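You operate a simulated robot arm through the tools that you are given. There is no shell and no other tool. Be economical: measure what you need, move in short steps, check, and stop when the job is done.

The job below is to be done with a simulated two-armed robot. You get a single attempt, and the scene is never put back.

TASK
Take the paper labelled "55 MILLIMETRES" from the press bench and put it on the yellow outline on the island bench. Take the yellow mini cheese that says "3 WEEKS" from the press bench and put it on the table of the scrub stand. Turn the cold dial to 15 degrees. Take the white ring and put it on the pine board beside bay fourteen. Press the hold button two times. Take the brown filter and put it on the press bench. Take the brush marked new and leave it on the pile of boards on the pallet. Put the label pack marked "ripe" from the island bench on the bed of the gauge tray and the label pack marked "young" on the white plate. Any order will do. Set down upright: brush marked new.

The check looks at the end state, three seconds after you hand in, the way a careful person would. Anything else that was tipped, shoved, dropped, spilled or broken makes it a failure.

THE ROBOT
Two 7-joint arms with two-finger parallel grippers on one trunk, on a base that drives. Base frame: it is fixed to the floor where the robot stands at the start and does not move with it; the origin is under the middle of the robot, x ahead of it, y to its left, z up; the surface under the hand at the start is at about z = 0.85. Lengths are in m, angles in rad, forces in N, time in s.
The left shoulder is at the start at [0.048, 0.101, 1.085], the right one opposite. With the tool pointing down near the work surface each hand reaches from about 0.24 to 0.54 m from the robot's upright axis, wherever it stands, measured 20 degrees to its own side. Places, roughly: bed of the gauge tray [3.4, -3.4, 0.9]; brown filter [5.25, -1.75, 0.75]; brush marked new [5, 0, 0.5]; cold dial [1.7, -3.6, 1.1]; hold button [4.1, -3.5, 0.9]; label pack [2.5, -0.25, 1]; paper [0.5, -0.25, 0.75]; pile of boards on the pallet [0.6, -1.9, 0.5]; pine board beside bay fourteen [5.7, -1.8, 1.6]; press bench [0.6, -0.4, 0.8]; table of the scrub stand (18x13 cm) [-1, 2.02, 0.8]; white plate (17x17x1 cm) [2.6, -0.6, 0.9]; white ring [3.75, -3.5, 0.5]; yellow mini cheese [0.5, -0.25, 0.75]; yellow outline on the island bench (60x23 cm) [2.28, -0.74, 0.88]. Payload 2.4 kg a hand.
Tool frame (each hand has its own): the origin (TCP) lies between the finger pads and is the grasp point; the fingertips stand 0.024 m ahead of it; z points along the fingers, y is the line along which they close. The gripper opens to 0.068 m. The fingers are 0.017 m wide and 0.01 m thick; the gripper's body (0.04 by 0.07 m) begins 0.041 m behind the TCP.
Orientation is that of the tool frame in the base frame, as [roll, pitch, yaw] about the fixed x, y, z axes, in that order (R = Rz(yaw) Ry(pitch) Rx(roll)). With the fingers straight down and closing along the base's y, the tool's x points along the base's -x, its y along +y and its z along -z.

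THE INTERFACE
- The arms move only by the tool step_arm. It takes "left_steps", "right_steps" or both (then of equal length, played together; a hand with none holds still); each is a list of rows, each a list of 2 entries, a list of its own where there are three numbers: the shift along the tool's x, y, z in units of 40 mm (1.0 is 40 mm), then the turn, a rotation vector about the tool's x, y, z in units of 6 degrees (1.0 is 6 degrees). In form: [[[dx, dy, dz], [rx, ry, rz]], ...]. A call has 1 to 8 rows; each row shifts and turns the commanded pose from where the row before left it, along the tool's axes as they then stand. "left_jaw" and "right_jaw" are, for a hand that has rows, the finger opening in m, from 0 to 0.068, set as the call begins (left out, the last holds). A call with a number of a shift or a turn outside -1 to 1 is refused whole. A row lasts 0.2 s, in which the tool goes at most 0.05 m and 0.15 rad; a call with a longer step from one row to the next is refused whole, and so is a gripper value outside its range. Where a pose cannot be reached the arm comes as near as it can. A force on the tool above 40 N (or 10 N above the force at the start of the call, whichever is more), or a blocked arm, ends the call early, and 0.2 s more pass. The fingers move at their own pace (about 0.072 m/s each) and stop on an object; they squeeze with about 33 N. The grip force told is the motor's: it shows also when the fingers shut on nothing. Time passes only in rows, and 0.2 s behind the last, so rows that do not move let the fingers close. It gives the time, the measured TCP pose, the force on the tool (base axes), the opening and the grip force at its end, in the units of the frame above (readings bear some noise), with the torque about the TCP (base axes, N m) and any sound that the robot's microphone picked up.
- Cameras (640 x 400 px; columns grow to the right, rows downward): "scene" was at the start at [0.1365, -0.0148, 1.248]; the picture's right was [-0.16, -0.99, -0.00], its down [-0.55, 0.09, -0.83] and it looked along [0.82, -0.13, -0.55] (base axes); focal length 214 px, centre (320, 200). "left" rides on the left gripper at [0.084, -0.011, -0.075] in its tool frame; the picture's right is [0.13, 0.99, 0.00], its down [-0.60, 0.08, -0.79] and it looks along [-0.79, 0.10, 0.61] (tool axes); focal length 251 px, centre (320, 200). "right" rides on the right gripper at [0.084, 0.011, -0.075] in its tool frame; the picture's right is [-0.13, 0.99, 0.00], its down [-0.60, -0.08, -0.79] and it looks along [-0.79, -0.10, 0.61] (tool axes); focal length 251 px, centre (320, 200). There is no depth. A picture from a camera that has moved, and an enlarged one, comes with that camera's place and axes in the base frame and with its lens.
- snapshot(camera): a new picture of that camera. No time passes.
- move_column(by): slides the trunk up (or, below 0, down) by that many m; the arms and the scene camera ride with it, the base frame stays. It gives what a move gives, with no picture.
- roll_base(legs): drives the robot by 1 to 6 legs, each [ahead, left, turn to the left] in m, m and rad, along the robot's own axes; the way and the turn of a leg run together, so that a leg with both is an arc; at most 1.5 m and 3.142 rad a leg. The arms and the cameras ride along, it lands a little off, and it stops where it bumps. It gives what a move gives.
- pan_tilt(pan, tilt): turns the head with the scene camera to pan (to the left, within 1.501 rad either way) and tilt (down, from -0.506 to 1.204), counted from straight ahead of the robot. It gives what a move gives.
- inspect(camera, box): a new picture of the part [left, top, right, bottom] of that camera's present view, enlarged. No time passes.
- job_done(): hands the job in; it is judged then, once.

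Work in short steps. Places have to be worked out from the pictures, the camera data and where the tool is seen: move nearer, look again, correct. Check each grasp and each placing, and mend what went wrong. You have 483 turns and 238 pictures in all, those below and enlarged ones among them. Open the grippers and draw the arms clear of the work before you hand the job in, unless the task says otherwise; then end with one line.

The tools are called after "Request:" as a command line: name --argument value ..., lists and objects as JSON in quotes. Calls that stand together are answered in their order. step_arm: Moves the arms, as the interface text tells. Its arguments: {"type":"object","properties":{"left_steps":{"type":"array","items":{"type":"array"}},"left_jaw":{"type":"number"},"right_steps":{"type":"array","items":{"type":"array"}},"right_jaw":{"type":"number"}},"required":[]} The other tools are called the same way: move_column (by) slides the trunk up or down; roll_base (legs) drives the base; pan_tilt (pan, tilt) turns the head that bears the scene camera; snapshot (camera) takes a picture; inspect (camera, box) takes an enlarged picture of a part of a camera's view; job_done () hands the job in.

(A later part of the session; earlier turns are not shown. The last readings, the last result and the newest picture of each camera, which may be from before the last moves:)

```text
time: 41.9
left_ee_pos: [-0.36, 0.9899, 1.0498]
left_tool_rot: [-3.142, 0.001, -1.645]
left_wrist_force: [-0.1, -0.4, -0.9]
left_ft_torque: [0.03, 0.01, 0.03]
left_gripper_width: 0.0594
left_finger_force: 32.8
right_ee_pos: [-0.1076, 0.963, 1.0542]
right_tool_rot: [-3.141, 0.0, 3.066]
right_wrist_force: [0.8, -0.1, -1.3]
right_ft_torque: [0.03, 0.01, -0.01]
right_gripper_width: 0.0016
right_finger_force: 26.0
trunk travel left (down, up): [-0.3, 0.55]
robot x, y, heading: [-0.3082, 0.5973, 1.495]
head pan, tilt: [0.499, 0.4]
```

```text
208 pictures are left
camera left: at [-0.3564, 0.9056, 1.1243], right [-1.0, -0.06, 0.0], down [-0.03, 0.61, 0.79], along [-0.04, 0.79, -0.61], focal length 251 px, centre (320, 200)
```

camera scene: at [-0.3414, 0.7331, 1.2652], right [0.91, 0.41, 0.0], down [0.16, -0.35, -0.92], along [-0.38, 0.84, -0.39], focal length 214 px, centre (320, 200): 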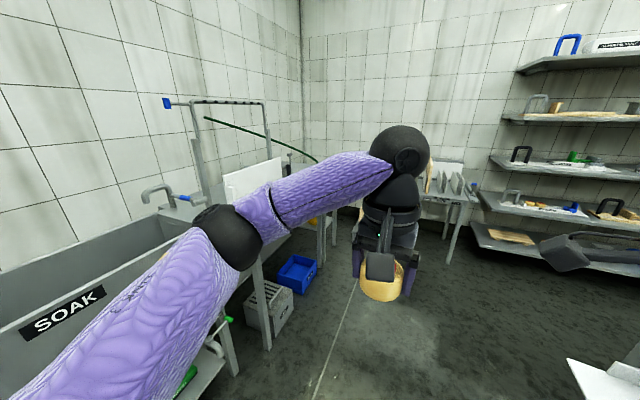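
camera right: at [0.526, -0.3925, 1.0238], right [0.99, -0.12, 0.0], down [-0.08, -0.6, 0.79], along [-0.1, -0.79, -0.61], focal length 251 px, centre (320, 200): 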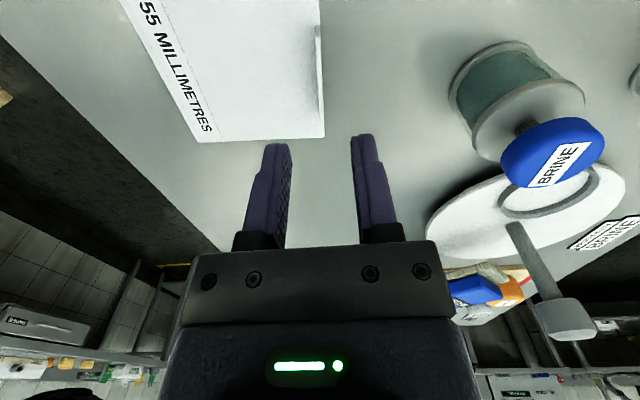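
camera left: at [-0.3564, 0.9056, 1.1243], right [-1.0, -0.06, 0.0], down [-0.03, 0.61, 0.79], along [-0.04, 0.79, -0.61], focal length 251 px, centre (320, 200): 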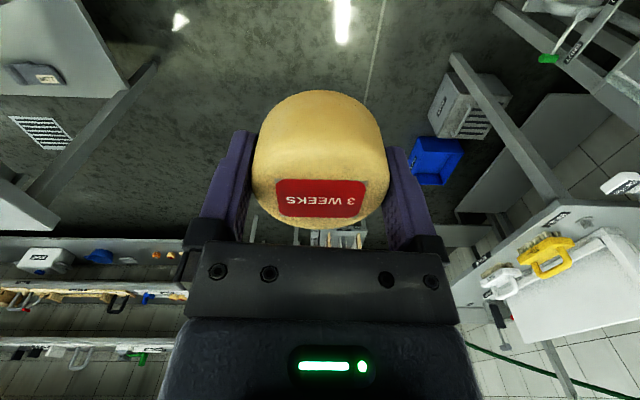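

The left camera shows the stand (sponges, white board) to the front-left. I turn the robot towards it.

Request:
roll_base --legs '[[0.0, 0.0, 0.4], [0.35, 0.0, 0.0]]'

Request:
pan_tilt --pan 0.0 --tilt 0.45

Request:
snapshot --camera "scene"

Request:
snapshot --camera "left"

```text
time: 45.4
left_ee_pos: [-0.6183, 1.2697, 1.0497]
left_tool_rot: [-3.14, -0.001, -1.247]
left_wrist_force: [0.2, 0.0, -0.6]
left_ft_torque: [0.0, -0.04, -0.01]
left_gripper_width: 0.0591
left_finger_force: 33.1
right_ee_pos: [-0.3731, 1.3435, 1.0536]
right_tool_rot: [-3.141, 0.0, -2.823]
right_wrist_force: [-0.4, -0.3, -1.0]
right_ft_torque: [0.02, 0.0, 0.01]
right_gripper_width: 0.0017
right_finger_force: 25.7
trunk travel left (down, up): [-0.3, 0.55]
robot x, y, heading: [-0.4191, 0.9302, 1.888]
head pan, tilt: [0.499, 0.4]
```

```text
time: 46.3
left_ee_pos: [-0.6178, 1.2709, 1.0498]
left_tool_rot: [3.14, 0.001, -1.249]
left_wrist_force: [0.1, -0.1, -0.5]
left_ft_torque: [0.0, 0.03, 0.02]
left_gripper_width: 0.0593
left_finger_force: 33.1
right_ee_pos: [-0.3712, 1.342, 1.0531]
right_tool_rot: [-3.141, -0.002, -2.822]
right_wrist_force: [-0.6, -0.5, -0.1]
right_ft_torque: [-0.01, 0.0, 0.01]
right_gripper_width: 0.0017
right_finger_force: 26.5
trunk travel left (down, up): [-0.3, 0.55]
robot x, y, heading: [-0.4185, 0.9295, 1.894]
head pan, tilt: [0.0, 0.45]
```

```text
207 pictures are left
camera scene: at [-0.4615, 1.0636, 1.2604], right [0.95, 0.32, 0.0], down [0.14, -0.41, -0.9], along [-0.28, 0.85, -0.44], focal length 214 px, centre (320, 200)
```

scene: 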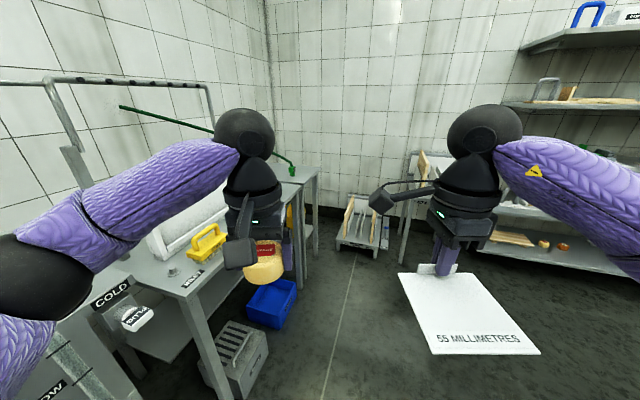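

```text
206 pictures are left
camera left: at [-0.5809, 1.1932, 1.1243], right [-0.9, -0.44, 0.0], down [-0.27, 0.55, 0.79], along [-0.35, 0.71, -0.61], focal length 251 px, centre (320, 200)
```

left: 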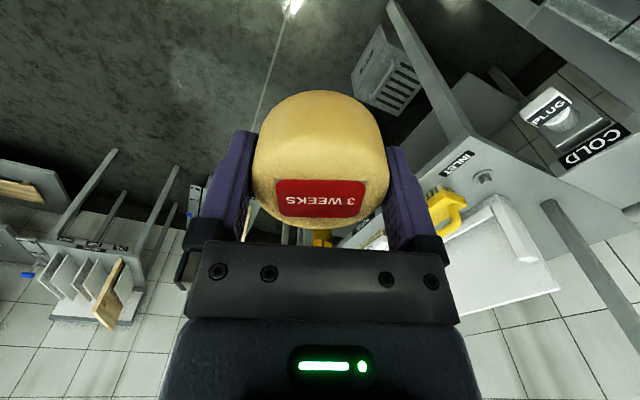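

The stand is hidden behind the left hand. I drive forward-right and then turn partly left to view it.

Request:
roll_base --legs '[[0.72, -0.31, 0.0], [0.0, 0.0, 0.45]]'

Request:
pan_tilt --pan 0.3 --tilt 0.5

Request:
snapshot --camera "scene"

Request:
snapshot --camera "left"

```text
time: 51.9
left_ee_pos: [-0.676, 1.9401, 1.0496]
left_tool_rot: [3.141, 0.0, -0.799]
left_wrist_force: [-0.8, -0.1, -0.8]
left_ft_torque: [-0.02, 0.01, 0.0]
left_gripper_width: 0.0594
left_finger_force: 33.0
right_ee_pos: [-0.4868, 2.1119, 1.0541]
right_tool_rot: [-3.141, 0.0, -2.373]
right_wrist_force: [0.1, -0.1, -0.4]
right_ft_torque: [0.05, 0.01, 0.04]
right_gripper_width: 0.0015
right_finger_force: 26.4
trunk travel left (down, up): [-0.3, 0.55]
robot x, y, heading: [-0.3511, 1.7206, 2.342]
head pan, tilt: [0.0, 0.45]
```

```text
time: 52.7
left_ee_pos: [-0.6764, 1.9403, 1.0494]
left_tool_rot: [-3.141, 0.0, -0.798]
left_wrist_force: [-0.2, 0.3, -1.0]
left_ft_torque: [0.01, 0.04, 0.0]
left_gripper_width: 0.0595
left_finger_force: 32.6
right_ee_pos: [-0.4866, 2.1104, 1.054]
right_tool_rot: [-3.14, 0.0, -2.371]
right_wrist_force: [0.6, 0.1, -0.5]
right_ft_torque: [0.01, -0.01, 0.01]
right_gripper_width: 0.0017
right_finger_force: 26.3
trunk travel left (down, up): [-0.3, 0.55]
robot x, y, heading: [-0.3511, 1.7191, 2.341]
head pan, tilt: [0.3, 0.499]
```

```text
205 pictures are left
camera scene: at [-0.4622, 1.7989, 1.256], right [0.48, 0.88, 0.0], down [0.42, -0.23, -0.88], along [-0.77, 0.42, -0.48], focal length 214 px, centre (320, 200)
```

scene: 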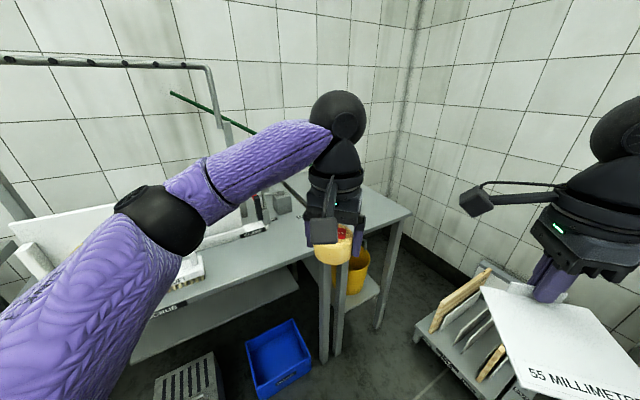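

```text
204 pictures are left
camera left: at [-0.6107, 1.8859, 1.1243], right [-0.62, -0.78, 0.0], down [-0.48, 0.38, 0.79], along [-0.62, 0.49, -0.61], focal length 251 px, centre (320, 200)
```

left: 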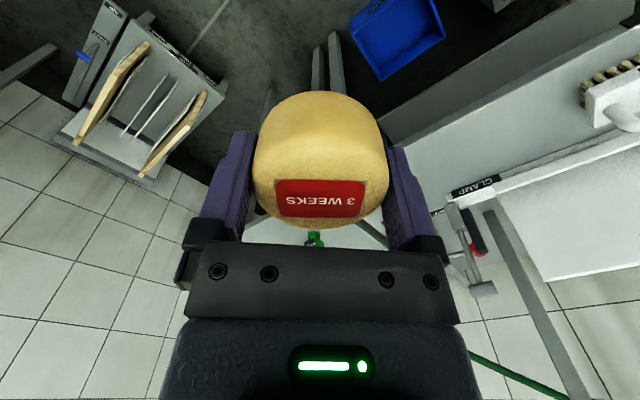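

There seem to be two adjacent tables here; I enlarge to read the labels.

Request:
inspect --camera "scene" --box '[130, 180, 420, 361]'

Request:
inspect --camera "left" --box '[400, 100, 640, 310]'

```text
2.21 times, centred on (275, 270) of scene
camera zoom: at [-0.4622, 1.7989, 1.256], right [0.48, 0.88, 0.0], down [0.42, -0.23, -0.88], along [-0.77, 0.42, -0.48], focal length 473 px, centre (419, 44)
```

zoom: 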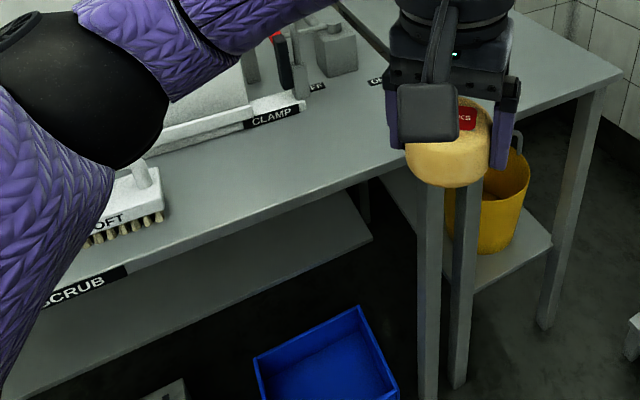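

```text
1.90 times, centred on (520, 205) of left
camera zoom: at [-0.6107, 1.8859, 1.1243], right [-0.62, -0.78, 0.0], down [-0.48, 0.38, 0.79], along [-0.62, 0.49, -0.61], focal length 479 px, centre (-61, 190)
```

zoom: 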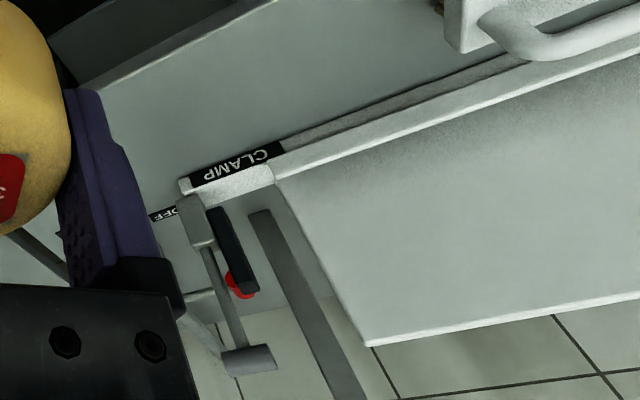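

The bench carries the sign "SCRUB" with a clamp and white board. To see its free area unobstructed, I raise the trunk and look down.

Request:
move_column --by 0.35

Request:
pan_tilt --pan 0.3 --tilt 0.85

Request:
snapshot --camera "scene"

```text
time: 56.1
left_ee_pos: [-0.6777, 1.9398, 1.4003]
left_tool_rot: [3.142, -0.003, -0.796]
left_wrist_force: [-0.3, 0.3, -1.0]
left_ft_torque: [-0.03, -0.01, 0.01]
left_gripper_width: 0.0592
left_finger_force: 33.0
right_ee_pos: [-0.4865, 2.1115, 1.4038]
right_tool_rot: [-3.14, -0.001, -2.373]
right_wrist_force: [-0.3, 0.3, 0.0]
right_ft_torque: [0.02, 0.04, -0.05]
right_gripper_width: 0.0016
right_finger_force: 26.0
trunk travel left (down, up): [-0.65, 0.2]
robot x, y, heading: [-0.3466, 1.7226, 2.337]
head pan, tilt: [0.3, 0.499]
```

```text
time: 57.0
left_ee_pos: [-0.6764, 1.9398, 1.3999]
left_tool_rot: [3.14, -0.001, -0.799]
left_wrist_force: [-1.3, -1.1, -0.9]
left_ft_torque: [-0.03, 0.0, -0.01]
left_gripper_width: 0.0591
left_finger_force: 33.6
right_ee_pos: [-0.4864, 2.1114, 1.4048]
right_tool_rot: [3.141, 0.0, -2.372]
right_wrist_force: [0.5, 0.7, -1.5]
right_ft_torque: [0.07, -0.02, 0.0]
right_gripper_width: 0.0016
right_finger_force: 26.0
trunk travel left (down, up): [-0.65, 0.2]
robot x, y, heading: [-0.3492, 1.7167, 2.341]
head pan, tilt: [0.3, 0.85]
```

```text
201 pictures are left
camera scene: at [-0.4257, 1.7667, 1.5778], right [0.48, 0.88, 0.0], down [0.66, -0.36, -0.66], along [-0.58, 0.32, -0.75], focal length 214 px, centre (320, 200)
```

scene: 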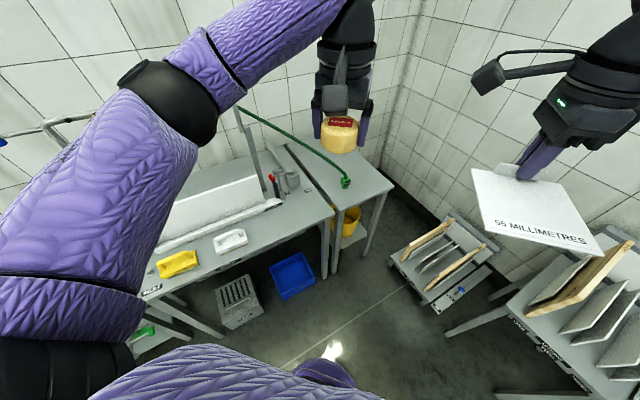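

The given spot projects onto the free front-right patch of the SCRUB table. I enlarge it.

Request:
inspect --camera "scene" --box '[140, 140, 400, 302]'

```text
2.46 times, centred on (270, 221) of scene
camera zoom: at [-0.4257, 1.7667, 1.5778], right [0.48, 0.88, 0.0], down [0.66, -0.36, -0.66], along [-0.58, 0.32, -0.75], focal length 528 px, centre (443, 148)
```

zoom: 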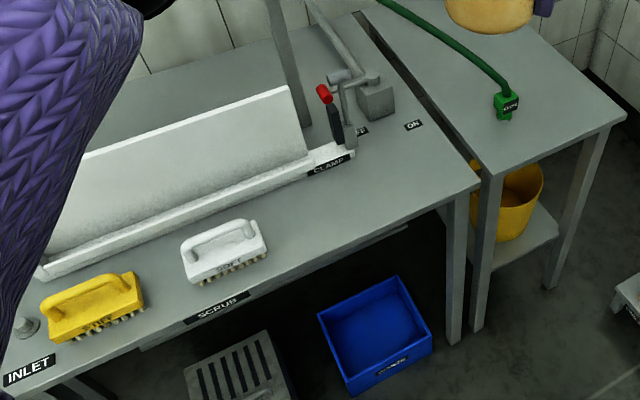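

The free patch centre is about [-1.0, 2.0], surface z≈0.80. I move the base closer, then bring the trunk back down partly.

Request:
roll_base --legs '[[0.197, 0.088, 0.0]]'

Request:
move_column --by -0.35

Request:
snapshot --camera "left"

Request:
pan_tilt --pan 0.35 --tilt 0.8

Request:
snapshot --camera "scene"

```text
time: 58.6
left_ee_pos: [-0.8788, 2.0174, 1.3997]
left_tool_rot: [-3.14, -0.002, -0.8]
left_wrist_force: [0.5, -0.8, -1.5]
left_ft_torque: [0.03, -0.01, 0.02]
left_gripper_width: 0.0594
left_finger_force: 33.7
right_ee_pos: [-0.6878, 2.1906, 1.4041]
right_tool_rot: [-3.139, -0.001, -2.37]
right_wrist_force: [0.0, 0.0, -0.6]
right_ft_torque: [0.0, -0.02, -0.01]
right_gripper_width: 0.0016
right_finger_force: 25.9
trunk travel left (down, up): [-0.65, 0.2]
robot x, y, heading: [-0.5516, 1.7973, 2.342]
head pan, tilt: [0.3, 0.85]
```

```text
time: 62.0
left_ee_pos: [-0.8775, 2.0184, 1.0496]
left_tool_rot: [-3.141, 0.0, -0.799]
left_wrist_force: [-0.3, 0.1, 0.2]
left_ft_torque: [-0.01, 0.0, 0.01]
left_gripper_width: 0.0591
left_finger_force: 33.1
right_ee_pos: [-0.6867, 2.1903, 1.054]
right_tool_rot: [-3.142, -0.001, -2.374]
right_wrist_force: [0.1, -0.6, 0.1]
right_ft_torque: [0.02, 0.02, -0.02]
right_gripper_width: 0.0017
right_finger_force: 26.1
trunk travel left (down, up): [-0.3, 0.55]
robot x, y, heading: [-0.5493, 1.7976, 2.344]
head pan, tilt: [0.3, 0.85]
```

```text
199 pictures are left
camera left: at [-0.8105, 1.9645, 1.1245], right [-0.62, -0.78, 0.0], down [-0.48, 0.38, 0.79], along [-0.62, 0.49, -0.61], focal length 251 px, centre (320, 200)
```

left: 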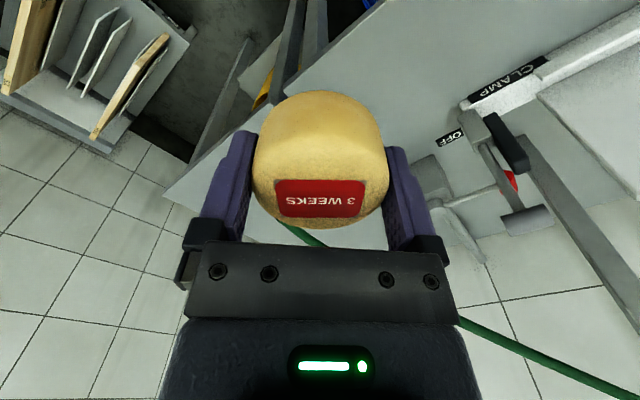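

```text
time: 62.7
left_ee_pos: [-0.8764, 2.0186, 1.0496]
left_tool_rot: [3.141, 0.0, -0.799]
left_wrist_force: [-0.4, -0.3, -1.1]
left_ft_torque: [-0.01, -0.04, -0.01]
left_gripper_width: 0.0593
left_finger_force: 33.0
right_ee_pos: [-0.6874, 2.1891, 1.0543]
right_tool_rot: [3.141, 0.0, -2.371]
right_wrist_force: [0.3, -1.3, -0.5]
right_ft_torque: [0.05, -0.01, -0.01]
right_gripper_width: 0.0019
right_finger_force: 26.0
trunk travel left (down, up): [-0.3, 0.55]
robot x, y, heading: [-0.548, 1.7995, 2.339]
head pan, tilt: [0.351, 0.799]
```

```text
198 pictures are left
camera scene: at [-0.6549, 1.8689, 1.23], right [0.43, 0.9, 0.0], down [0.65, -0.31, -0.7], along [-0.63, 0.3, -0.72], focal length 214 px, centre (320, 200)
```

scene: 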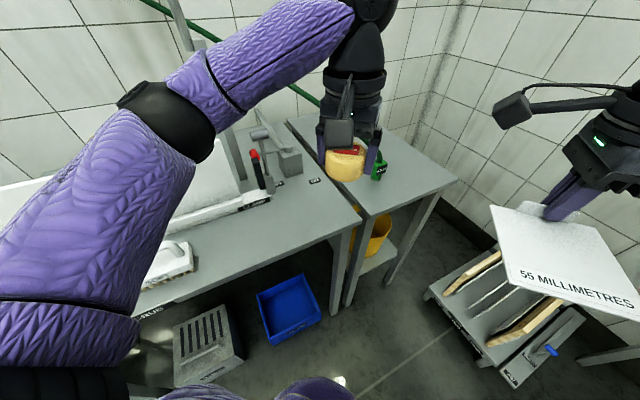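

The spot at [-0.985, 2.01] is free. I bring the cheese over it and partway down.

Request:
step_arm --left_steps '[[[-0.347, 0.42, 0.4], [0, 0, 0]], [[-0.347, 0.42, 0.6], [0, 0, 0]], [[-0.347, 0.42, 0.8], [0, 0, 0]], [[-0.347, 0.42, 0.8], [0, 0, 0]], [[-0.347, 0.42, 0.8], [0, 0, 0]], [[0, 0, 0.4], [0, 0, 0]]]'

Request:
snapshot --camera "left"

Request:
inspect --camera "scene" --box '[200, 110, 440, 260]'

```text
time: 64.1
left_ee_pos: [-0.9841, 2.0089, 0.8991]
left_tool_rot: [-3.141, 0.0, -0.8]
left_wrist_force: [1.0, -1.0, -0.9]
left_ft_torque: [0.02, 0.01, 0.0]
left_gripper_width: 0.0591
left_finger_force: 32.9
right_ee_pos: [-0.6875, 2.1901, 1.0546]
right_tool_rot: [3.141, -0.002, -2.372]
right_wrist_force: [0.2, 0.1, -0.5]
right_ft_torque: [0.0, -0.03, 0.01]
right_gripper_width: 0.0014
right_finger_force: 26.1
trunk travel left (down, up): [-0.3, 0.55]
robot x, y, heading: [-0.5512, 1.7991, 2.341]
head pan, tilt: [0.351, 0.799]
```

```text
197 pictures are left
camera left: at [-0.919, 1.9557, 0.9726], right [-0.62, -0.78, 0.0], down [-0.48, 0.38, 0.79], along [-0.62, 0.49, -0.61], focal length 251 px, centre (320, 200)
```

left: 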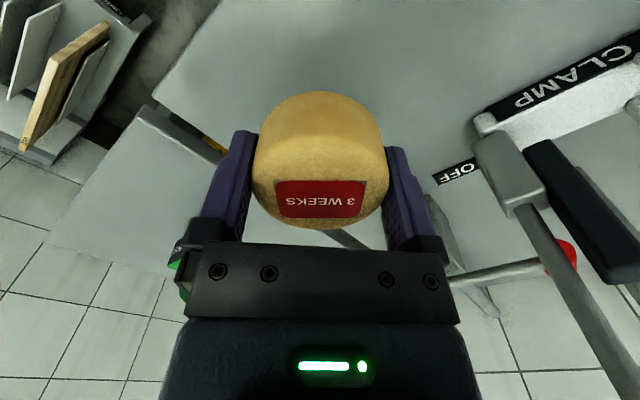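

```text
2.67 times, centred on (320, 185) of scene
camera zoom: at [-0.655, 1.8689, 1.23], right [0.43, 0.9, 0.0], down [0.65, -0.31, -0.7], along [-0.63, 0.3, -0.72], focal length 572 px, centre (320, 240)
```

zoom: 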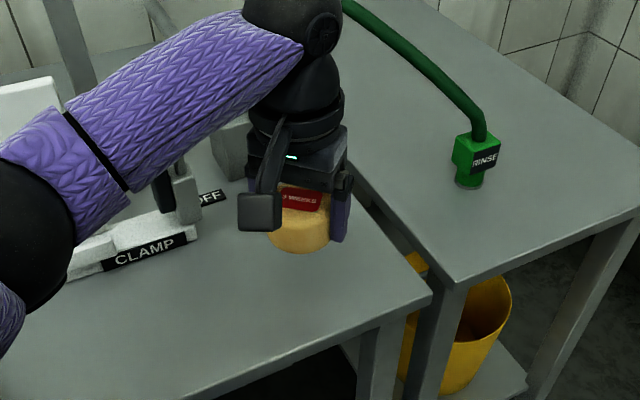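

Clear of the clamp. I shift 2 cm away from it and descend slowly to contact.

Request:
step_arm --left_steps '[[[0.07, -0.45, 0.3], [0, 0, 0]], [[0, 0, 0.4], [0, 0, 0]], [[0, 0, 0.4], [0, 0, 0]], [[0, 0, 0.3], [0, 0, 0]]]'

Request:
inspect --camera "scene" --box '[200, 110, 440, 260]'

```text
time: 65.1
left_ee_pos: [-0.9681, 2.0206, 0.842]
left_tool_rot: [-3.141, 0.0, -0.799]
left_wrist_force: [-0.4, 0.4, -2.2]
left_ft_torque: [0.0, 0.02, -0.03]
left_gripper_width: 0.0591
left_finger_force: 33.3
right_ee_pos: [-0.6868, 2.1904, 1.0538]
right_tool_rot: [-3.141, -0.001, -2.372]
right_wrist_force: [0.1, -0.9, -1.0]
right_ft_torque: [0.03, 0.0, 0.0]
right_gripper_width: 0.0015
right_finger_force: 26.0
trunk travel left (down, up): [-0.3, 0.55]
robot x, y, heading: [-0.5431, 1.7992, 2.339]
head pan, tilt: [0.351, 0.799]
```

```text
2.67 times, centred on (320, 185) of scene
camera zoom: at [-0.6549, 1.8689, 1.23], right [0.43, 0.9, 0.0], down [0.65, -0.31, -0.7], along [-0.63, 0.3, -0.72], focal length 572 px, centre (320, 240)
```

zoom: 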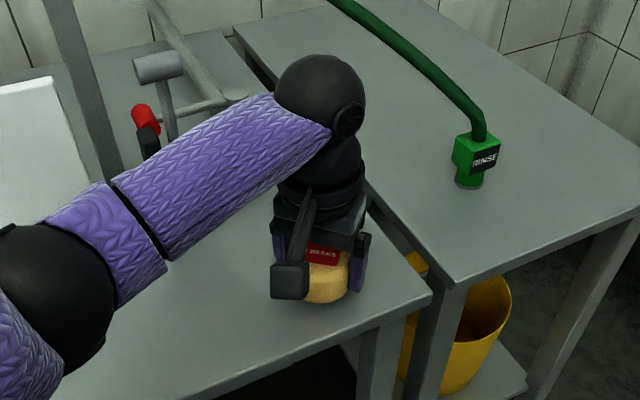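

No contact yet (TCP 0.842). I go on in 4 mm steps watching the force.

Request:
step_arm --left_steps '[[[0, 0, 0.1], [0, 0, 0]], [[0, 0, 0.1], [0, 0, 0]]]'

Request:
step_arm --left_steps '[[[0, 0, 0.07], [0, 0, 0]], [[0, 0, 0.07], [0, 0, 0]]]'

```text
time: 65.7
left_ee_pos: [-0.9694, 2.0204, 0.8342]
left_tool_rot: [-3.141, 0.001, -0.798]
left_wrist_force: [-0.2, 0.2, -1.6]
left_ft_torque: [-0.02, 0.01, -0.01]
left_gripper_width: 0.0592
left_finger_force: 32.6
right_ee_pos: [-0.6861, 2.1895, 1.054]
right_tool_rot: [3.141, 0.001, -2.372]
right_wrist_force: [0.4, 0.2, 0.1]
right_ft_torque: [0.0, 0.02, 0.0]
right_gripper_width: 0.0018
right_finger_force: 26.1
trunk travel left (down, up): [-0.3, 0.55]
robot x, y, heading: [-0.5473, 1.7964, 2.339]
head pan, tilt: [0.351, 0.799]
```

```text
time: 66.3
left_ee_pos: [-0.9703, 2.0202, 0.8296]
left_tool_rot: [-3.139, 0.005, -0.799]
left_wrist_force: [-1.2, 2.9, 16.5]
left_ft_torque: [-0.2, -0.12, 0.01]
left_gripper_width: 0.059
left_finger_force: 32.7
right_ee_pos: [-0.686, 2.1895, 1.0545]
right_tool_rot: [3.141, -0.001, -2.371]
right_wrist_force: [-0.3, 0.1, -1.1]
right_ft_torque: [0.02, 0.0, 0.02]
right_gripper_width: 0.0019
right_finger_force: 26.2
trunk travel left (down, up): [-0.3, 0.55]
robot x, y, heading: [-0.5436, 1.8002, 2.338]
head pan, tilt: [0.351, 0.799]
```

Contact (16 N). I open the fingers and rise straight up.

Request:
step_arm --left_steps '[[[0, 0, -0.03], [0, 0, 0]], [[0, 0, 0], [0, 0, 0]]]' --left_jaw 0.068

Request:
step_arm --left_steps '[[[0, 0, -0.5], [0, 0, 0]], [[0, 0, -0.7], [0, 0, 0]], [[0, 0, -0.9], [0, 0, 0]], [[0, 0, -1], [0, 0, 0]], [[0, 0, -1], [0, 0, 0]], [[0, 0, -1], [0, 0, 0]]]'

Request:
snapshot --camera "scene"

```text
time: 66.9
left_ee_pos: [-0.9695, 2.0191, 0.8282]
left_tool_rot: [3.141, -0.002, -0.798]
left_wrist_force: [0.3, 0.2, -0.1]
left_ft_torque: [0.0, -0.02, 0.01]
left_gripper_width: 0.0681
left_finger_force: 0.0
right_ee_pos: [-0.6874, 2.1893, 1.0543]
right_tool_rot: [3.14, 0.001, -2.372]
right_wrist_force: [0.1, -0.5, 0.8]
right_ft_torque: [0.03, -0.02, 0.02]
right_gripper_width: 0.0019
right_finger_force: 25.9
trunk travel left (down, up): [-0.3, 0.55]
robot x, y, heading: [-0.5508, 1.7984, 2.34]
head pan, tilt: [0.351, 0.799]
```

```text
time: 68.3
left_ee_pos: [-0.9699, 2.0204, 1.0337]
left_tool_rot: [-3.139, -0.002, -0.797]
left_wrist_force: [0.2, 0.4, -0.4]
left_ft_torque: [-0.03, 0.02, -0.02]
left_gripper_width: 0.068
left_finger_force: 0.0
right_ee_pos: [-0.6875, 2.1888, 1.0536]
right_tool_rot: [3.141, -0.001, -2.373]
right_wrist_force: [-0.9, -0.2, 0.0]
right_ft_torque: [0.01, 0.01, 0.04]
right_gripper_width: 0.0016
right_finger_force: 26.3
trunk travel left (down, up): [-0.3, 0.55]
robot x, y, heading: [-0.5466, 1.8022, 2.344]
head pan, tilt: [0.351, 0.799]
```

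```text
194 pictures are left
camera scene: at [-0.6547, 1.8689, 1.2301], right [0.43, 0.9, 0.0], down [0.65, -0.31, -0.7], along [-0.63, 0.3, -0.72], focal length 214 px, centre (320, 200)
```

scene: 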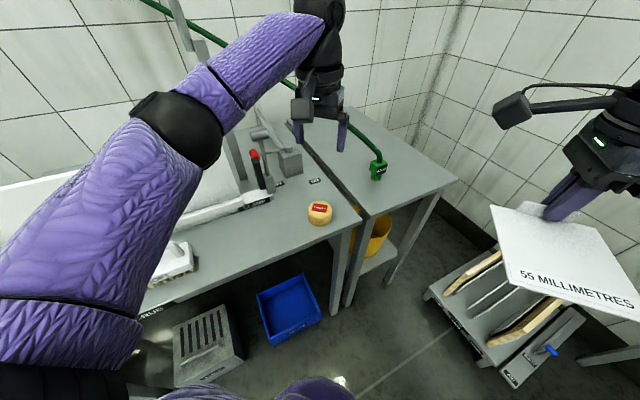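

The cheese stands well on the scrub table. I retract the left arm, back off, turn to heading 0 and look towards the passage to the island.

Request:
step_arm --left_steps '[[[0.8, 0, -0.3], [0, 0, 0]], [[0.8, 0, -0.3], [0, 0, 0]], [[0.8, 0, 0], [0, 0, 0]]]'

Request:
roll_base --legs '[[-0.3, 0.0, 0.0], [0.0, 0.0, -2.34], [0.0, -0.83, 0.0]]'

Request:
pan_tilt --pan 0.0 --tilt 0.4

Request:
snapshot --camera "scene"

```text
time: 69.1
left_ee_pos: [-0.9013, 1.9519, 1.0585]
left_tool_rot: [3.14, -0.002, -0.798]
left_wrist_force: [-0.1, 0.8, 1.2]
left_ft_torque: [0.01, -0.03, 0.01]
left_gripper_width: 0.0679
left_finger_force: 0.1
right_ee_pos: [-0.6869, 2.1906, 1.0547]
right_tool_rot: [3.141, 0.0, -2.373]
right_wrist_force: [0.5, -0.3, -1.6]
right_ft_torque: [0.02, 0.01, -0.02]
right_gripper_width: 0.0017
right_finger_force: 26.2
trunk travel left (down, up): [-0.3, 0.55]
robot x, y, heading: [-0.5484, 1.798, 2.338]
head pan, tilt: [0.351, 0.799]
```

```text
time: 80.7
left_ee_pos: [0.0267, 0.8907, 1.0588]
left_tool_rot: [-3.14, -0.001, -3.127]
left_wrist_force: [-0.3, 0.2, 0.0]
left_ft_torque: [-0.02, -0.03, -0.01]
left_gripper_width: 0.0678
left_finger_force: 0.1
right_ee_pos: [0.0513, 0.571, 1.0535]
right_tool_rot: [-3.141, 0.0, 1.581]
right_wrist_force: [-0.3, -0.1, -0.6]
right_ft_torque: [0.01, -0.03, 0.0]
right_gripper_width: 0.0018
right_finger_force: 26.1
trunk travel left (down, up): [-0.3, 0.55]
robot x, y, heading: [-0.3304, 0.7362, 0.011]
head pan, tilt: [0.351, 0.799]
```

```text
time: 81.6
left_ee_pos: [0.0253, 0.8906, 1.0582]
left_tool_rot: [3.141, -0.002, -3.126]
left_wrist_force: [-0.2, -0.2, -0.1]
left_ft_torque: [0.02, 0.0, -0.02]
left_gripper_width: 0.0679
left_finger_force: 0.0
right_ee_pos: [0.0506, 0.5712, 1.0546]
right_tool_rot: [3.141, 0.002, 1.581]
right_wrist_force: [0.3, 0.1, -0.3]
right_ft_torque: [0.01, -0.01, -0.01]
right_gripper_width: 0.0017
right_finger_force: 25.8
trunk travel left (down, up): [-0.3, 0.55]
robot x, y, heading: [-0.3292, 0.7388, 0.009]
head pan, tilt: [0.0, 0.4]
```

```text
193 pictures are left
camera scene: at [-0.1875, 0.7404, 1.265], right [0.01, -1.0, 0.0], down [-0.39, 0.0, -0.92], along [0.92, 0.01, -0.39], focal length 214 px, centre (320, 200)
```

scene: 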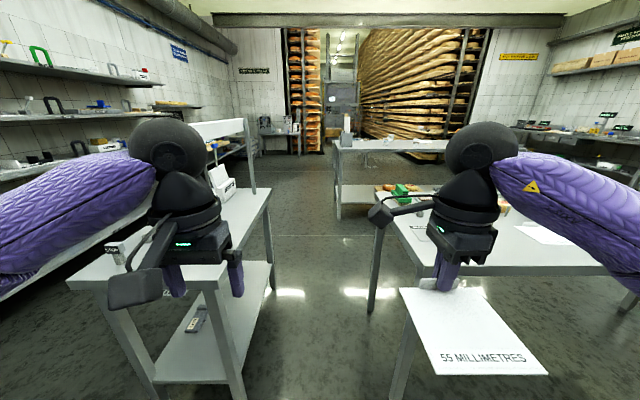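

The left passage is narrow with a tall post. I take the open aisle on the right side of the bench instead: strafe right, then look.

Request:
roll_base --legs '[[-0.05, 0.0, 0.0], [0.0, -1.5, 0.0], [0.0, -0.4, 0.0]]'

Request:
pan_tilt --pan -0.8 --tilt 0.4

Request:
snapshot --camera "scene"

```text
time: 91.7
left_ee_pos: [0.004, -1.0168, 1.0579]
left_tool_rot: [-3.142, 0.0, -3.121]
left_wrist_force: [0.3, -0.5, -0.1]
left_ft_torque: [0.0, 0.0, -0.03]
left_gripper_width: 0.0681
left_finger_force: 0.1
right_ee_pos: [0.0295, -1.3375, 1.0538]
right_tool_rot: [3.141, 0.0, 1.59]
right_wrist_force: [0.8, 0.2, -0.3]
right_ft_torque: [0.0, 0.0, 0.02]
right_gripper_width: 0.0017
right_finger_force: 26.2
trunk travel left (down, up): [-0.3, 0.55]
robot x, y, heading: [-0.3476, -1.1722, 0.016]
head pan, tilt: [0.0, 0.4]
```

```text
time: 92.8
left_ee_pos: [0.0041, -1.0169, 1.0589]
left_tool_rot: [-3.142, 0.001, -3.122]
left_wrist_force: [0.3, -0.5, -0.2]
left_ft_torque: [0.0, 0.01, 0.03]
left_gripper_width: 0.0682
left_finger_force: 0.0
right_ee_pos: [0.0313, -1.3361, 1.0539]
right_tool_rot: [-3.141, -0.001, 1.589]
right_wrist_force: [-0.1, -0.1, 0.0]
right_ft_torque: [-0.02, -0.07, 0.01]
right_gripper_width: 0.0017
right_finger_force: 26.2
trunk travel left (down, up): [-0.3, 0.55]
robot x, y, heading: [-0.3491, -1.1702, 0.017]
head pan, tilt: [-0.799, 0.4]
```

```text
192 pictures are left
camera scene: at [-0.2345, -1.236, 1.2651], right [-0.7, -0.71, 0.0], down [-0.28, 0.27, -0.92], along [0.66, -0.65, -0.39], focal length 214 px, centre (320, 200)
```

scene: 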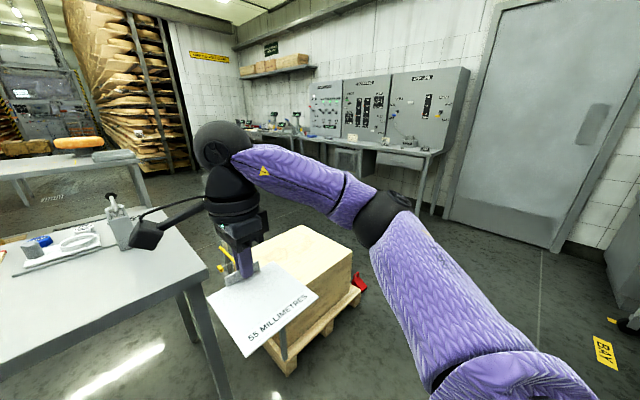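

The pallet lies at [0.5, -1.9]; the aisle south of it (y≈-2.6) is free. I drive through it.

Request:
roll_base --legs '[[0.0, -1.4, -0.017], [1.5, 0.0, 0.0]]'

Request:
pan_tilt --pan 0.5 --tilt 0.35

Request:
snapshot --camera "scene"

Request:
pan_tilt --pan -0.6 --tilt 0.35

Request:
snapshot --camera "scene"

```text
time: 106.9
left_ee_pos: [1.513, -2.4727, 1.0577]
left_tool_rot: [-3.141, 0.0, 3.126]
left_wrist_force: [-0.5, -0.1, 0.4]
left_ft_torque: [-0.03, 0.01, 0.04]
left_gripper_width: 0.0679
left_finger_force: 0.0
right_ee_pos: [1.5277, -2.7928, 1.0535]
right_tool_rot: [-3.141, -0.001, 1.551]
right_wrist_force: [1.1, 0.6, -0.6]
right_ft_torque: [-0.05, 0.01, 0.02]
right_gripper_width: 0.0014
right_finger_force: 25.8
trunk travel left (down, up): [-0.3, 0.55]
robot x, y, heading: [1.1543, -2.6174, -0.015]
head pan, tilt: [-0.799, 0.4]
```

```text
time: 108.4
left_ee_pos: [1.5126, -2.4734, 1.0583]
left_tool_rot: [-3.141, 0.0, 3.126]
left_wrist_force: [0.0, 0.4, -0.3]
left_ft_torque: [0.01, 0.03, 0.04]
left_gripper_width: 0.0679
left_finger_force: 0.1
right_ee_pos: [1.5287, -2.793, 1.0546]
right_tool_rot: [3.141, -0.001, 1.55]
right_wrist_force: [0.6, 0.1, 0.5]
right_ft_torque: [0.0, 0.0, -0.01]
right_gripper_width: 0.0015
right_finger_force: 26.4
trunk travel left (down, up): [-0.3, 0.55]
robot x, y, heading: [1.1526, -2.6097, -0.018]
head pan, tilt: [0.499, 0.351]
```

```text
191 pictures are left
camera scene: at [1.2855, -2.5722, 1.2697], right [0.46, -0.89, 0.0], down [-0.31, -0.16, -0.94], along [0.83, 0.43, -0.34], focal length 214 px, centre (320, 200)
```

scene: 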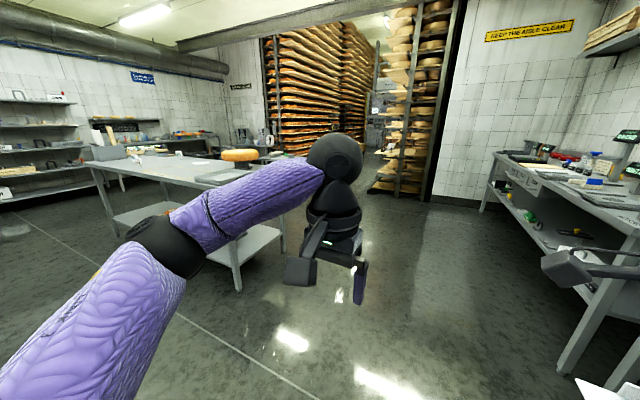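

```text
time: 109.7
left_ee_pos: [1.5141, -2.473, 1.0574]
left_tool_rot: [-3.141, 0.002, 3.124]
left_wrist_force: [0.1, 0.5, 0.8]
left_ft_torque: [-0.01, 0.0, 0.01]
left_gripper_width: 0.0681
left_finger_force: 0.0
right_ee_pos: [1.5272, -2.7932, 1.0535]
right_tool_rot: [3.141, 0.001, 1.551]
right_wrist_force: [1.2, -0.4, -0.4]
right_ft_torque: [0.0, -0.02, 0.0]
right_gripper_width: 0.0015
right_finger_force: 26.8
trunk travel left (down, up): [-0.3, 0.55]
robot x, y, heading: [1.1504, -2.6105, -0.021]
head pan, tilt: [-0.6, 0.351]
```

```text
190 pictures are left
camera scene: at [1.2788, -2.6691, 1.2697], right [-0.58, -0.81, 0.0], down [-0.28, 0.2, -0.94], along [0.77, -0.54, -0.34], focal length 214 px, centre (320, 200)
```

scene: 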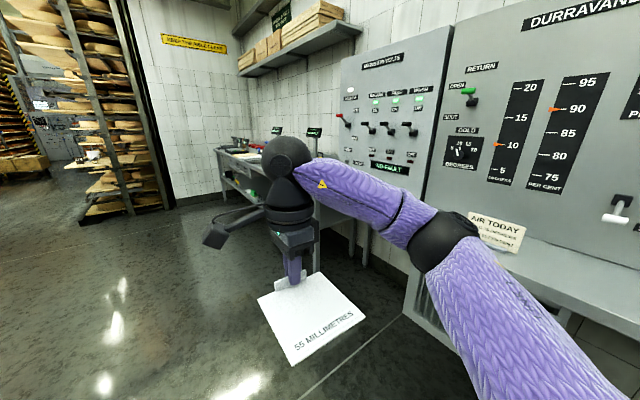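

I'm next to the cold-dial panel; but first the paper. I go to the gap between press bench and island (robot to about [1.6, -0.56]).

Request:
roll_base --legs '[[0.42, 0.0, 0.02], [0.0, 1.5, 0.0], [0.0, 0.55, 0.0]]'

Request:
pan_tilt --pan 0.0 --tilt 0.55

Request:
snapshot --camera "scene"

Request:
snapshot --camera "left"

```text
time: 122.0
left_ee_pos: [1.9137, -0.4371, 1.0578]
left_tool_rot: [-3.141, -0.001, -3.14]
left_wrist_force: [0.0, 0.2, -0.3]
left_ft_torque: [-0.01, 0.02, 0.0]
left_gripper_width: 0.0678
left_finger_force: 0.1
right_ee_pos: [1.934, -0.7575, 1.0543]
right_tool_rot: [3.139, 0.0, 1.571]
right_wrist_force: [0.7, -0.6, -0.4]
right_ft_torque: [0.0, 0.01, -0.01]
right_gripper_width: 0.002
right_finger_force: 25.4
trunk travel left (down, up): [-0.3, 0.55]
robot x, y, heading: [1.5572, -0.5842, -0.002]
head pan, tilt: [-0.6, 0.351]
```

```text
time: 123.0
left_ee_pos: [1.9134, -0.4372, 1.0581]
left_tool_rot: [-3.141, 0.0, -3.139]
left_wrist_force: [0.4, 0.3, -0.6]
left_ft_torque: [-0.01, 0.01, 0.02]
left_gripper_width: 0.0679
left_finger_force: 0.1
right_ee_pos: [1.9343, -0.7571, 1.0541]
right_tool_rot: [-3.141, 0.002, 1.571]
right_wrist_force: [-0.2, -0.4, 0.4]
right_ft_torque: [-0.01, 0.0, -0.01]
right_gripper_width: 0.002
right_finger_force: 25.8
trunk travel left (down, up): [-0.3, 0.55]
robot x, y, heading: [1.5571, -0.5839, 0.002]
head pan, tilt: [0.0, 0.55]
```

```text
189 pictures are left
camera scene: at [1.6958, -0.5852, 1.2514], right [0.0, -1.0, 0.0], down [-0.52, 0.0, -0.85], along [0.85, 0.0, -0.52], focal length 214 px, centre (320, 200)
```

scene: 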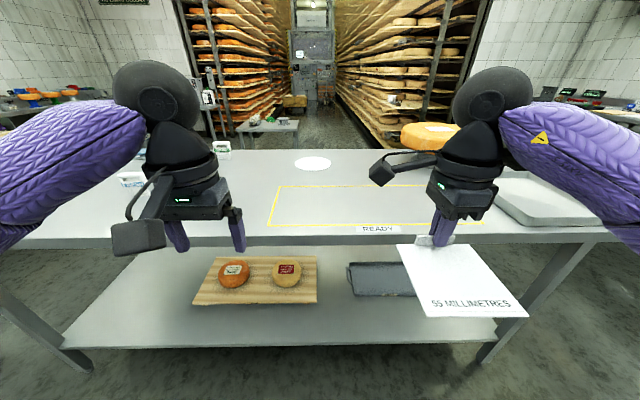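

```text
188 pictures are left
camera left: at [1.8292, -0.4492, 1.1327], right [-0.13, 0.99, 0.0], down [0.6, 0.08, 0.79], along [0.79, 0.1, -0.61], focal length 251 px, centre (320, 200)
```

left: 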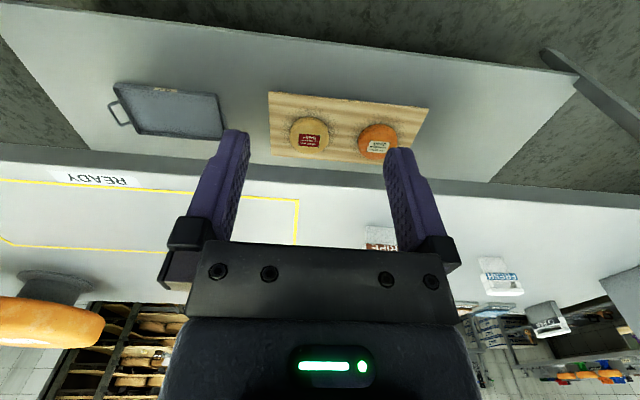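

The yellow outline spans x 2.165–2.40, y -0.44…-1.04, and is empty. I move the base ahead and extend the right hand over it.

Request:
roll_base --legs '[[0.27, 0.0, 0.0]]'

Request:
step_arm --right_steps '[[[0.1, 0.6, 0.5], [0, 0, 0]], [[0.1, 0.6, 0.5], [0, 0, 0]], [[0.1, 0.6, 0.5], [0, 0, 0]], [[0.1, 0.6, 0.5], [0, 0, 0]], [[0, 0.6, 0.5], [0, 0, 0]]]'

Request:
snapshot --camera "scene"

```text
time: 124.9
left_ee_pos: [2.181, -0.437, 1.0584]
left_tool_rot: [3.141, -0.002, -3.139]
left_wrist_force: [-0.4, -0.4, -0.2]
left_ft_torque: [-0.01, -0.01, -0.02]
left_gripper_width: 0.0679
left_finger_force: 0.0
right_ee_pos: [2.2032, -0.7569, 1.054]
right_tool_rot: [-3.141, 0.001, 1.571]
right_wrist_force: [0.3, -1.2, -0.3]
right_ft_torque: [0.02, 0.0, -0.01]
right_gripper_width: 0.0017
right_finger_force: 25.7
trunk travel left (down, up): [-0.3, 0.55]
robot x, y, heading: [1.8258, -0.586, 0.003]
head pan, tilt: [0.0, 0.55]
```

```text
time: 126.1
left_ee_pos: [2.1819, -0.4366, 1.0576]
left_tool_rot: [-3.142, -0.002, -3.14]
left_wrist_force: [0.5, 0.4, 0.2]
left_ft_torque: [-0.01, 0.01, -0.02]
left_gripper_width: 0.0679
left_finger_force: 0.1
right_ee_pos: [2.3221, -0.7406, 0.9538]
right_tool_rot: [-3.141, 0.0, 1.572]
right_wrist_force: [0.5, 0.1, -0.7]
right_ft_torque: [0.01, -0.03, 0.03]
right_gripper_width: 0.0014
right_finger_force: 26.4
trunk travel left (down, up): [-0.3, 0.55]
robot x, y, heading: [1.827, -0.5839, -0.003]
head pan, tilt: [0.0, 0.55]
```

```text
187 pictures are left
camera scene: at [1.9642, -0.5847, 1.2514], right [0.0, -1.0, 0.0], down [-0.52, 0.0, -0.85], along [0.85, 0.0, -0.52], focal length 214 px, centre (320, 200)
```

scene: 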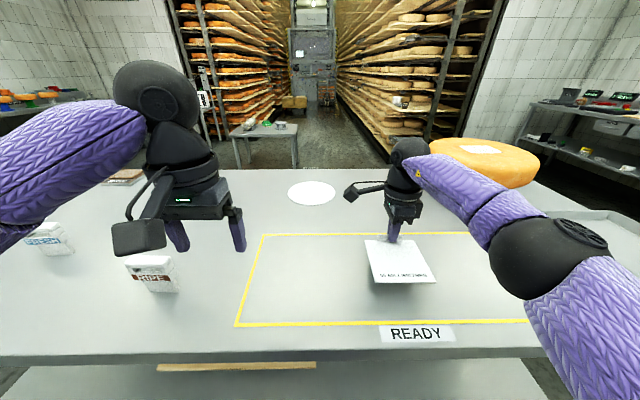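

The paper is over the outline. I lower slowly until contact.

Request:
step_arm --right_steps '[[[0, 0, 0.4], [0, 0, 0]], [[0, 0, 0.25], [0, 0, 0]], [[0, 0, 0.1], [0, 0, 0]]]'

Request:
inspect --camera "scene" --box '[320, 180, 480, 300]'

```text
time: 126.9
left_ee_pos: [2.1827, -0.4367, 1.0585]
left_tool_rot: [-3.14, 0.0, -3.139]
left_wrist_force: [-0.2, 0.7, -0.5]
left_ft_torque: [0.04, -0.04, 0.0]
left_gripper_width: 0.068
left_finger_force: 0.0
right_ee_pos: [2.3236, -0.7394, 0.924]
right_tool_rot: [-3.142, 0.0, 1.571]
right_wrist_force: [-0.6, 1.1, -1.5]
right_ft_torque: [0.0, 0.01, -0.02]
right_gripper_width: 0.0017
right_finger_force: 25.8
trunk travel left (down, up): [-0.3, 0.55]
robot x, y, heading: [1.8254, -0.5861, 0.002]
head pan, tilt: [0.0, 0.55]
```

```text
3.33 times, centred on (400, 240) of scene
camera zoom: at [1.9642, -0.5849, 1.2514], right [0.0, -1.0, 0.0], down [-0.52, 0.0, -0.85], along [0.85, 0.0, -0.52], focal length 715 px, centre (53, 67)
```

zoom: 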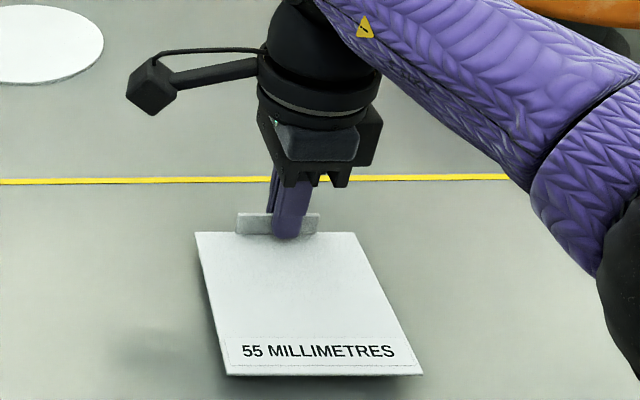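

About a centimetre above the bench still; I continue in 4 mm steps.

Request:
step_arm --right_steps '[[[0, 0, 0.1], [0, 0, 0]], [[0, 0, 0.1], [0, 0, 0]]]'

Request:
step_arm --right_steps '[[[0, 0, 0.06], [0, 0, 0]], [[0, 0, 0.06], [0, 0, 0]]]'

Request:
inspect --camera "scene" --box '[320, 180, 480, 300]'

```text
time: 127.5
left_ee_pos: [2.1818, -0.4369, 1.0574]
left_tool_rot: [3.139, -0.002, -3.139]
left_wrist_force: [1.1, 0.4, 0.5]
left_ft_torque: [-0.01, 0.0, 0.02]
left_gripper_width: 0.0683
left_finger_force: 0.1
right_ee_pos: [2.3225, -0.7407, 0.9162]
right_tool_rot: [-3.139, 0.001, 1.57]
right_wrist_force: [0.5, -0.6, -0.2]
right_ft_torque: [-0.04, 0.01, 0.0]
right_gripper_width: 0.0017
right_finger_force: 26.4
trunk travel left (down, up): [-0.3, 0.55]
robot x, y, heading: [1.8247, -0.5865, -0.005]
head pan, tilt: [0.0, 0.55]
```

```text
time: 128.1
left_ee_pos: [2.1812, -0.4364, 1.0585]
left_tool_rot: [3.141, -0.001, -3.139]
left_wrist_force: [-0.3, 0.4, 0.0]
left_ft_torque: [0.01, -0.01, -0.01]
left_gripper_width: 0.0684
left_finger_force: 0.0
right_ee_pos: [2.3231, -0.741, 0.9118]
right_tool_rot: [3.141, -0.001, 1.569]
right_wrist_force: [-0.1, -0.5, 5.8]
right_ft_torque: [-0.21, 0.03, 0.01]
right_gripper_width: 0.0018
right_finger_force: 26.3
trunk travel left (down, up): [-0.3, 0.55]
robot x, y, heading: [1.8275, -0.586, -0.001]
head pan, tilt: [0.0, 0.55]
```

```text
3.33 times, centred on (400, 240) of scene
camera zoom: at [1.9638, -0.5848, 1.2515], right [0.0, -1.0, 0.0], down [-0.52, 0.0, -0.85], along [0.85, 0.0, -0.52], focal length 715 px, centre (53, 67)
```

zoom: 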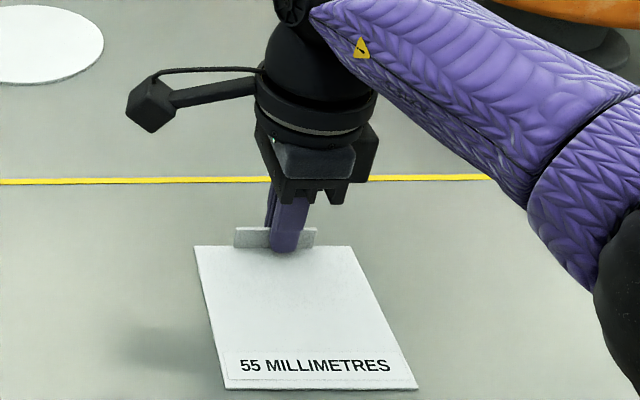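

Contact made. I release to 2 cm opening and rise.

Request:
step_arm --right_steps '[[[0, 0, 0], [0, 0, 0]], [[0, 0, 0], [0, 0, 0]]]' --right_jaw 0.03

Request:
step_arm --right_steps '[[[0, 0, -0.4], [0, 0, 0]], [[0, 0, -0.8], [0, 0, 0]], [[0, 0, -0.8], [0, 0, 0]], [[0, -0.8, -0.8], [0, 0, 0]], [[0, -0.8, -0.8], [0, 0, 0]]]' --right_jaw 0.068

Request:
pan_tilt --pan 0.5 --tilt 0.6

Request:
snapshot --camera "scene"

```text
time: 128.7
left_ee_pos: [2.1816, -0.4359, 1.057]
left_tool_rot: [3.141, -0.003, -3.14]
left_wrist_force: [0.3, -0.6, -0.2]
left_ft_torque: [-0.02, 0.01, 0.01]
left_gripper_width: 0.0681
left_finger_force: 0.1
right_ee_pos: [2.3236, -0.7405, 0.9109]
right_tool_rot: [3.142, 0.001, 1.571]
right_wrist_force: [0.1, -0.1, 0.7]
right_ft_torque: [-0.01, 0.0, -0.01]
right_gripper_width: 0.0302
right_finger_force: 0.0
trunk travel left (down, up): [-0.3, 0.55]
robot x, y, heading: [1.8281, -0.581, -0.001]
head pan, tilt: [0.0, 0.55]
```

```text
time: 129.9
left_ee_pos: [2.181, -0.4361, 1.0591]
left_tool_rot: [3.141, -0.001, -3.138]
left_wrist_force: [0.2, 0.2, -0.1]
left_ft_torque: [0.02, -0.03, -0.01]
left_gripper_width: 0.0679
left_finger_force: 0.2
right_ee_pos: [2.2571, -0.7384, 1.0559]
right_tool_rot: [3.14, -0.001, 1.57]
right_wrist_force: [0.4, 0.3, 0.0]
right_ft_torque: [-0.01, 0.0, -0.04]
right_gripper_width: 0.0679
right_finger_force: 0.0
trunk travel left (down, up): [-0.3, 0.55]
robot x, y, heading: [1.8243, -0.5883, -0.002]
head pan, tilt: [0.0, 0.55]
```

```text
time: 130.8
left_ee_pos: [2.1825, -0.4361, 1.0591]
left_tool_rot: [-3.141, -0.002, -3.141]
left_wrist_force: [0.5, -0.6, 0.4]
left_ft_torque: [-0.02, -0.04, 0.0]
left_gripper_width: 0.068
left_finger_force: 0.0
right_ee_pos: [2.2582, -0.7384, 1.055]
right_tool_rot: [3.141, 0.002, 1.57]
right_wrist_force: [-0.8, 0.7, -0.5]
right_ft_torque: [-0.05, 0.01, 0.03]
right_gripper_width: 0.0679
right_finger_force: 0.0
trunk travel left (down, up): [-0.3, 0.55]
robot x, y, heading: [1.8261, -0.5851, -0.003]
head pan, tilt: [0.499, 0.6]
```

```text
184 pictures are left
camera scene: at [1.9519, -0.5427, 1.2469], right [0.48, -0.88, 0.0], down [-0.5, -0.27, -0.82], along [0.72, 0.39, -0.57], focal length 214 px, centre (320, 200)
```

scene: 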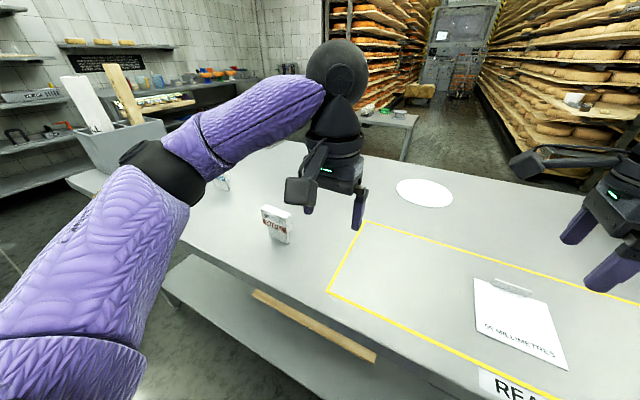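

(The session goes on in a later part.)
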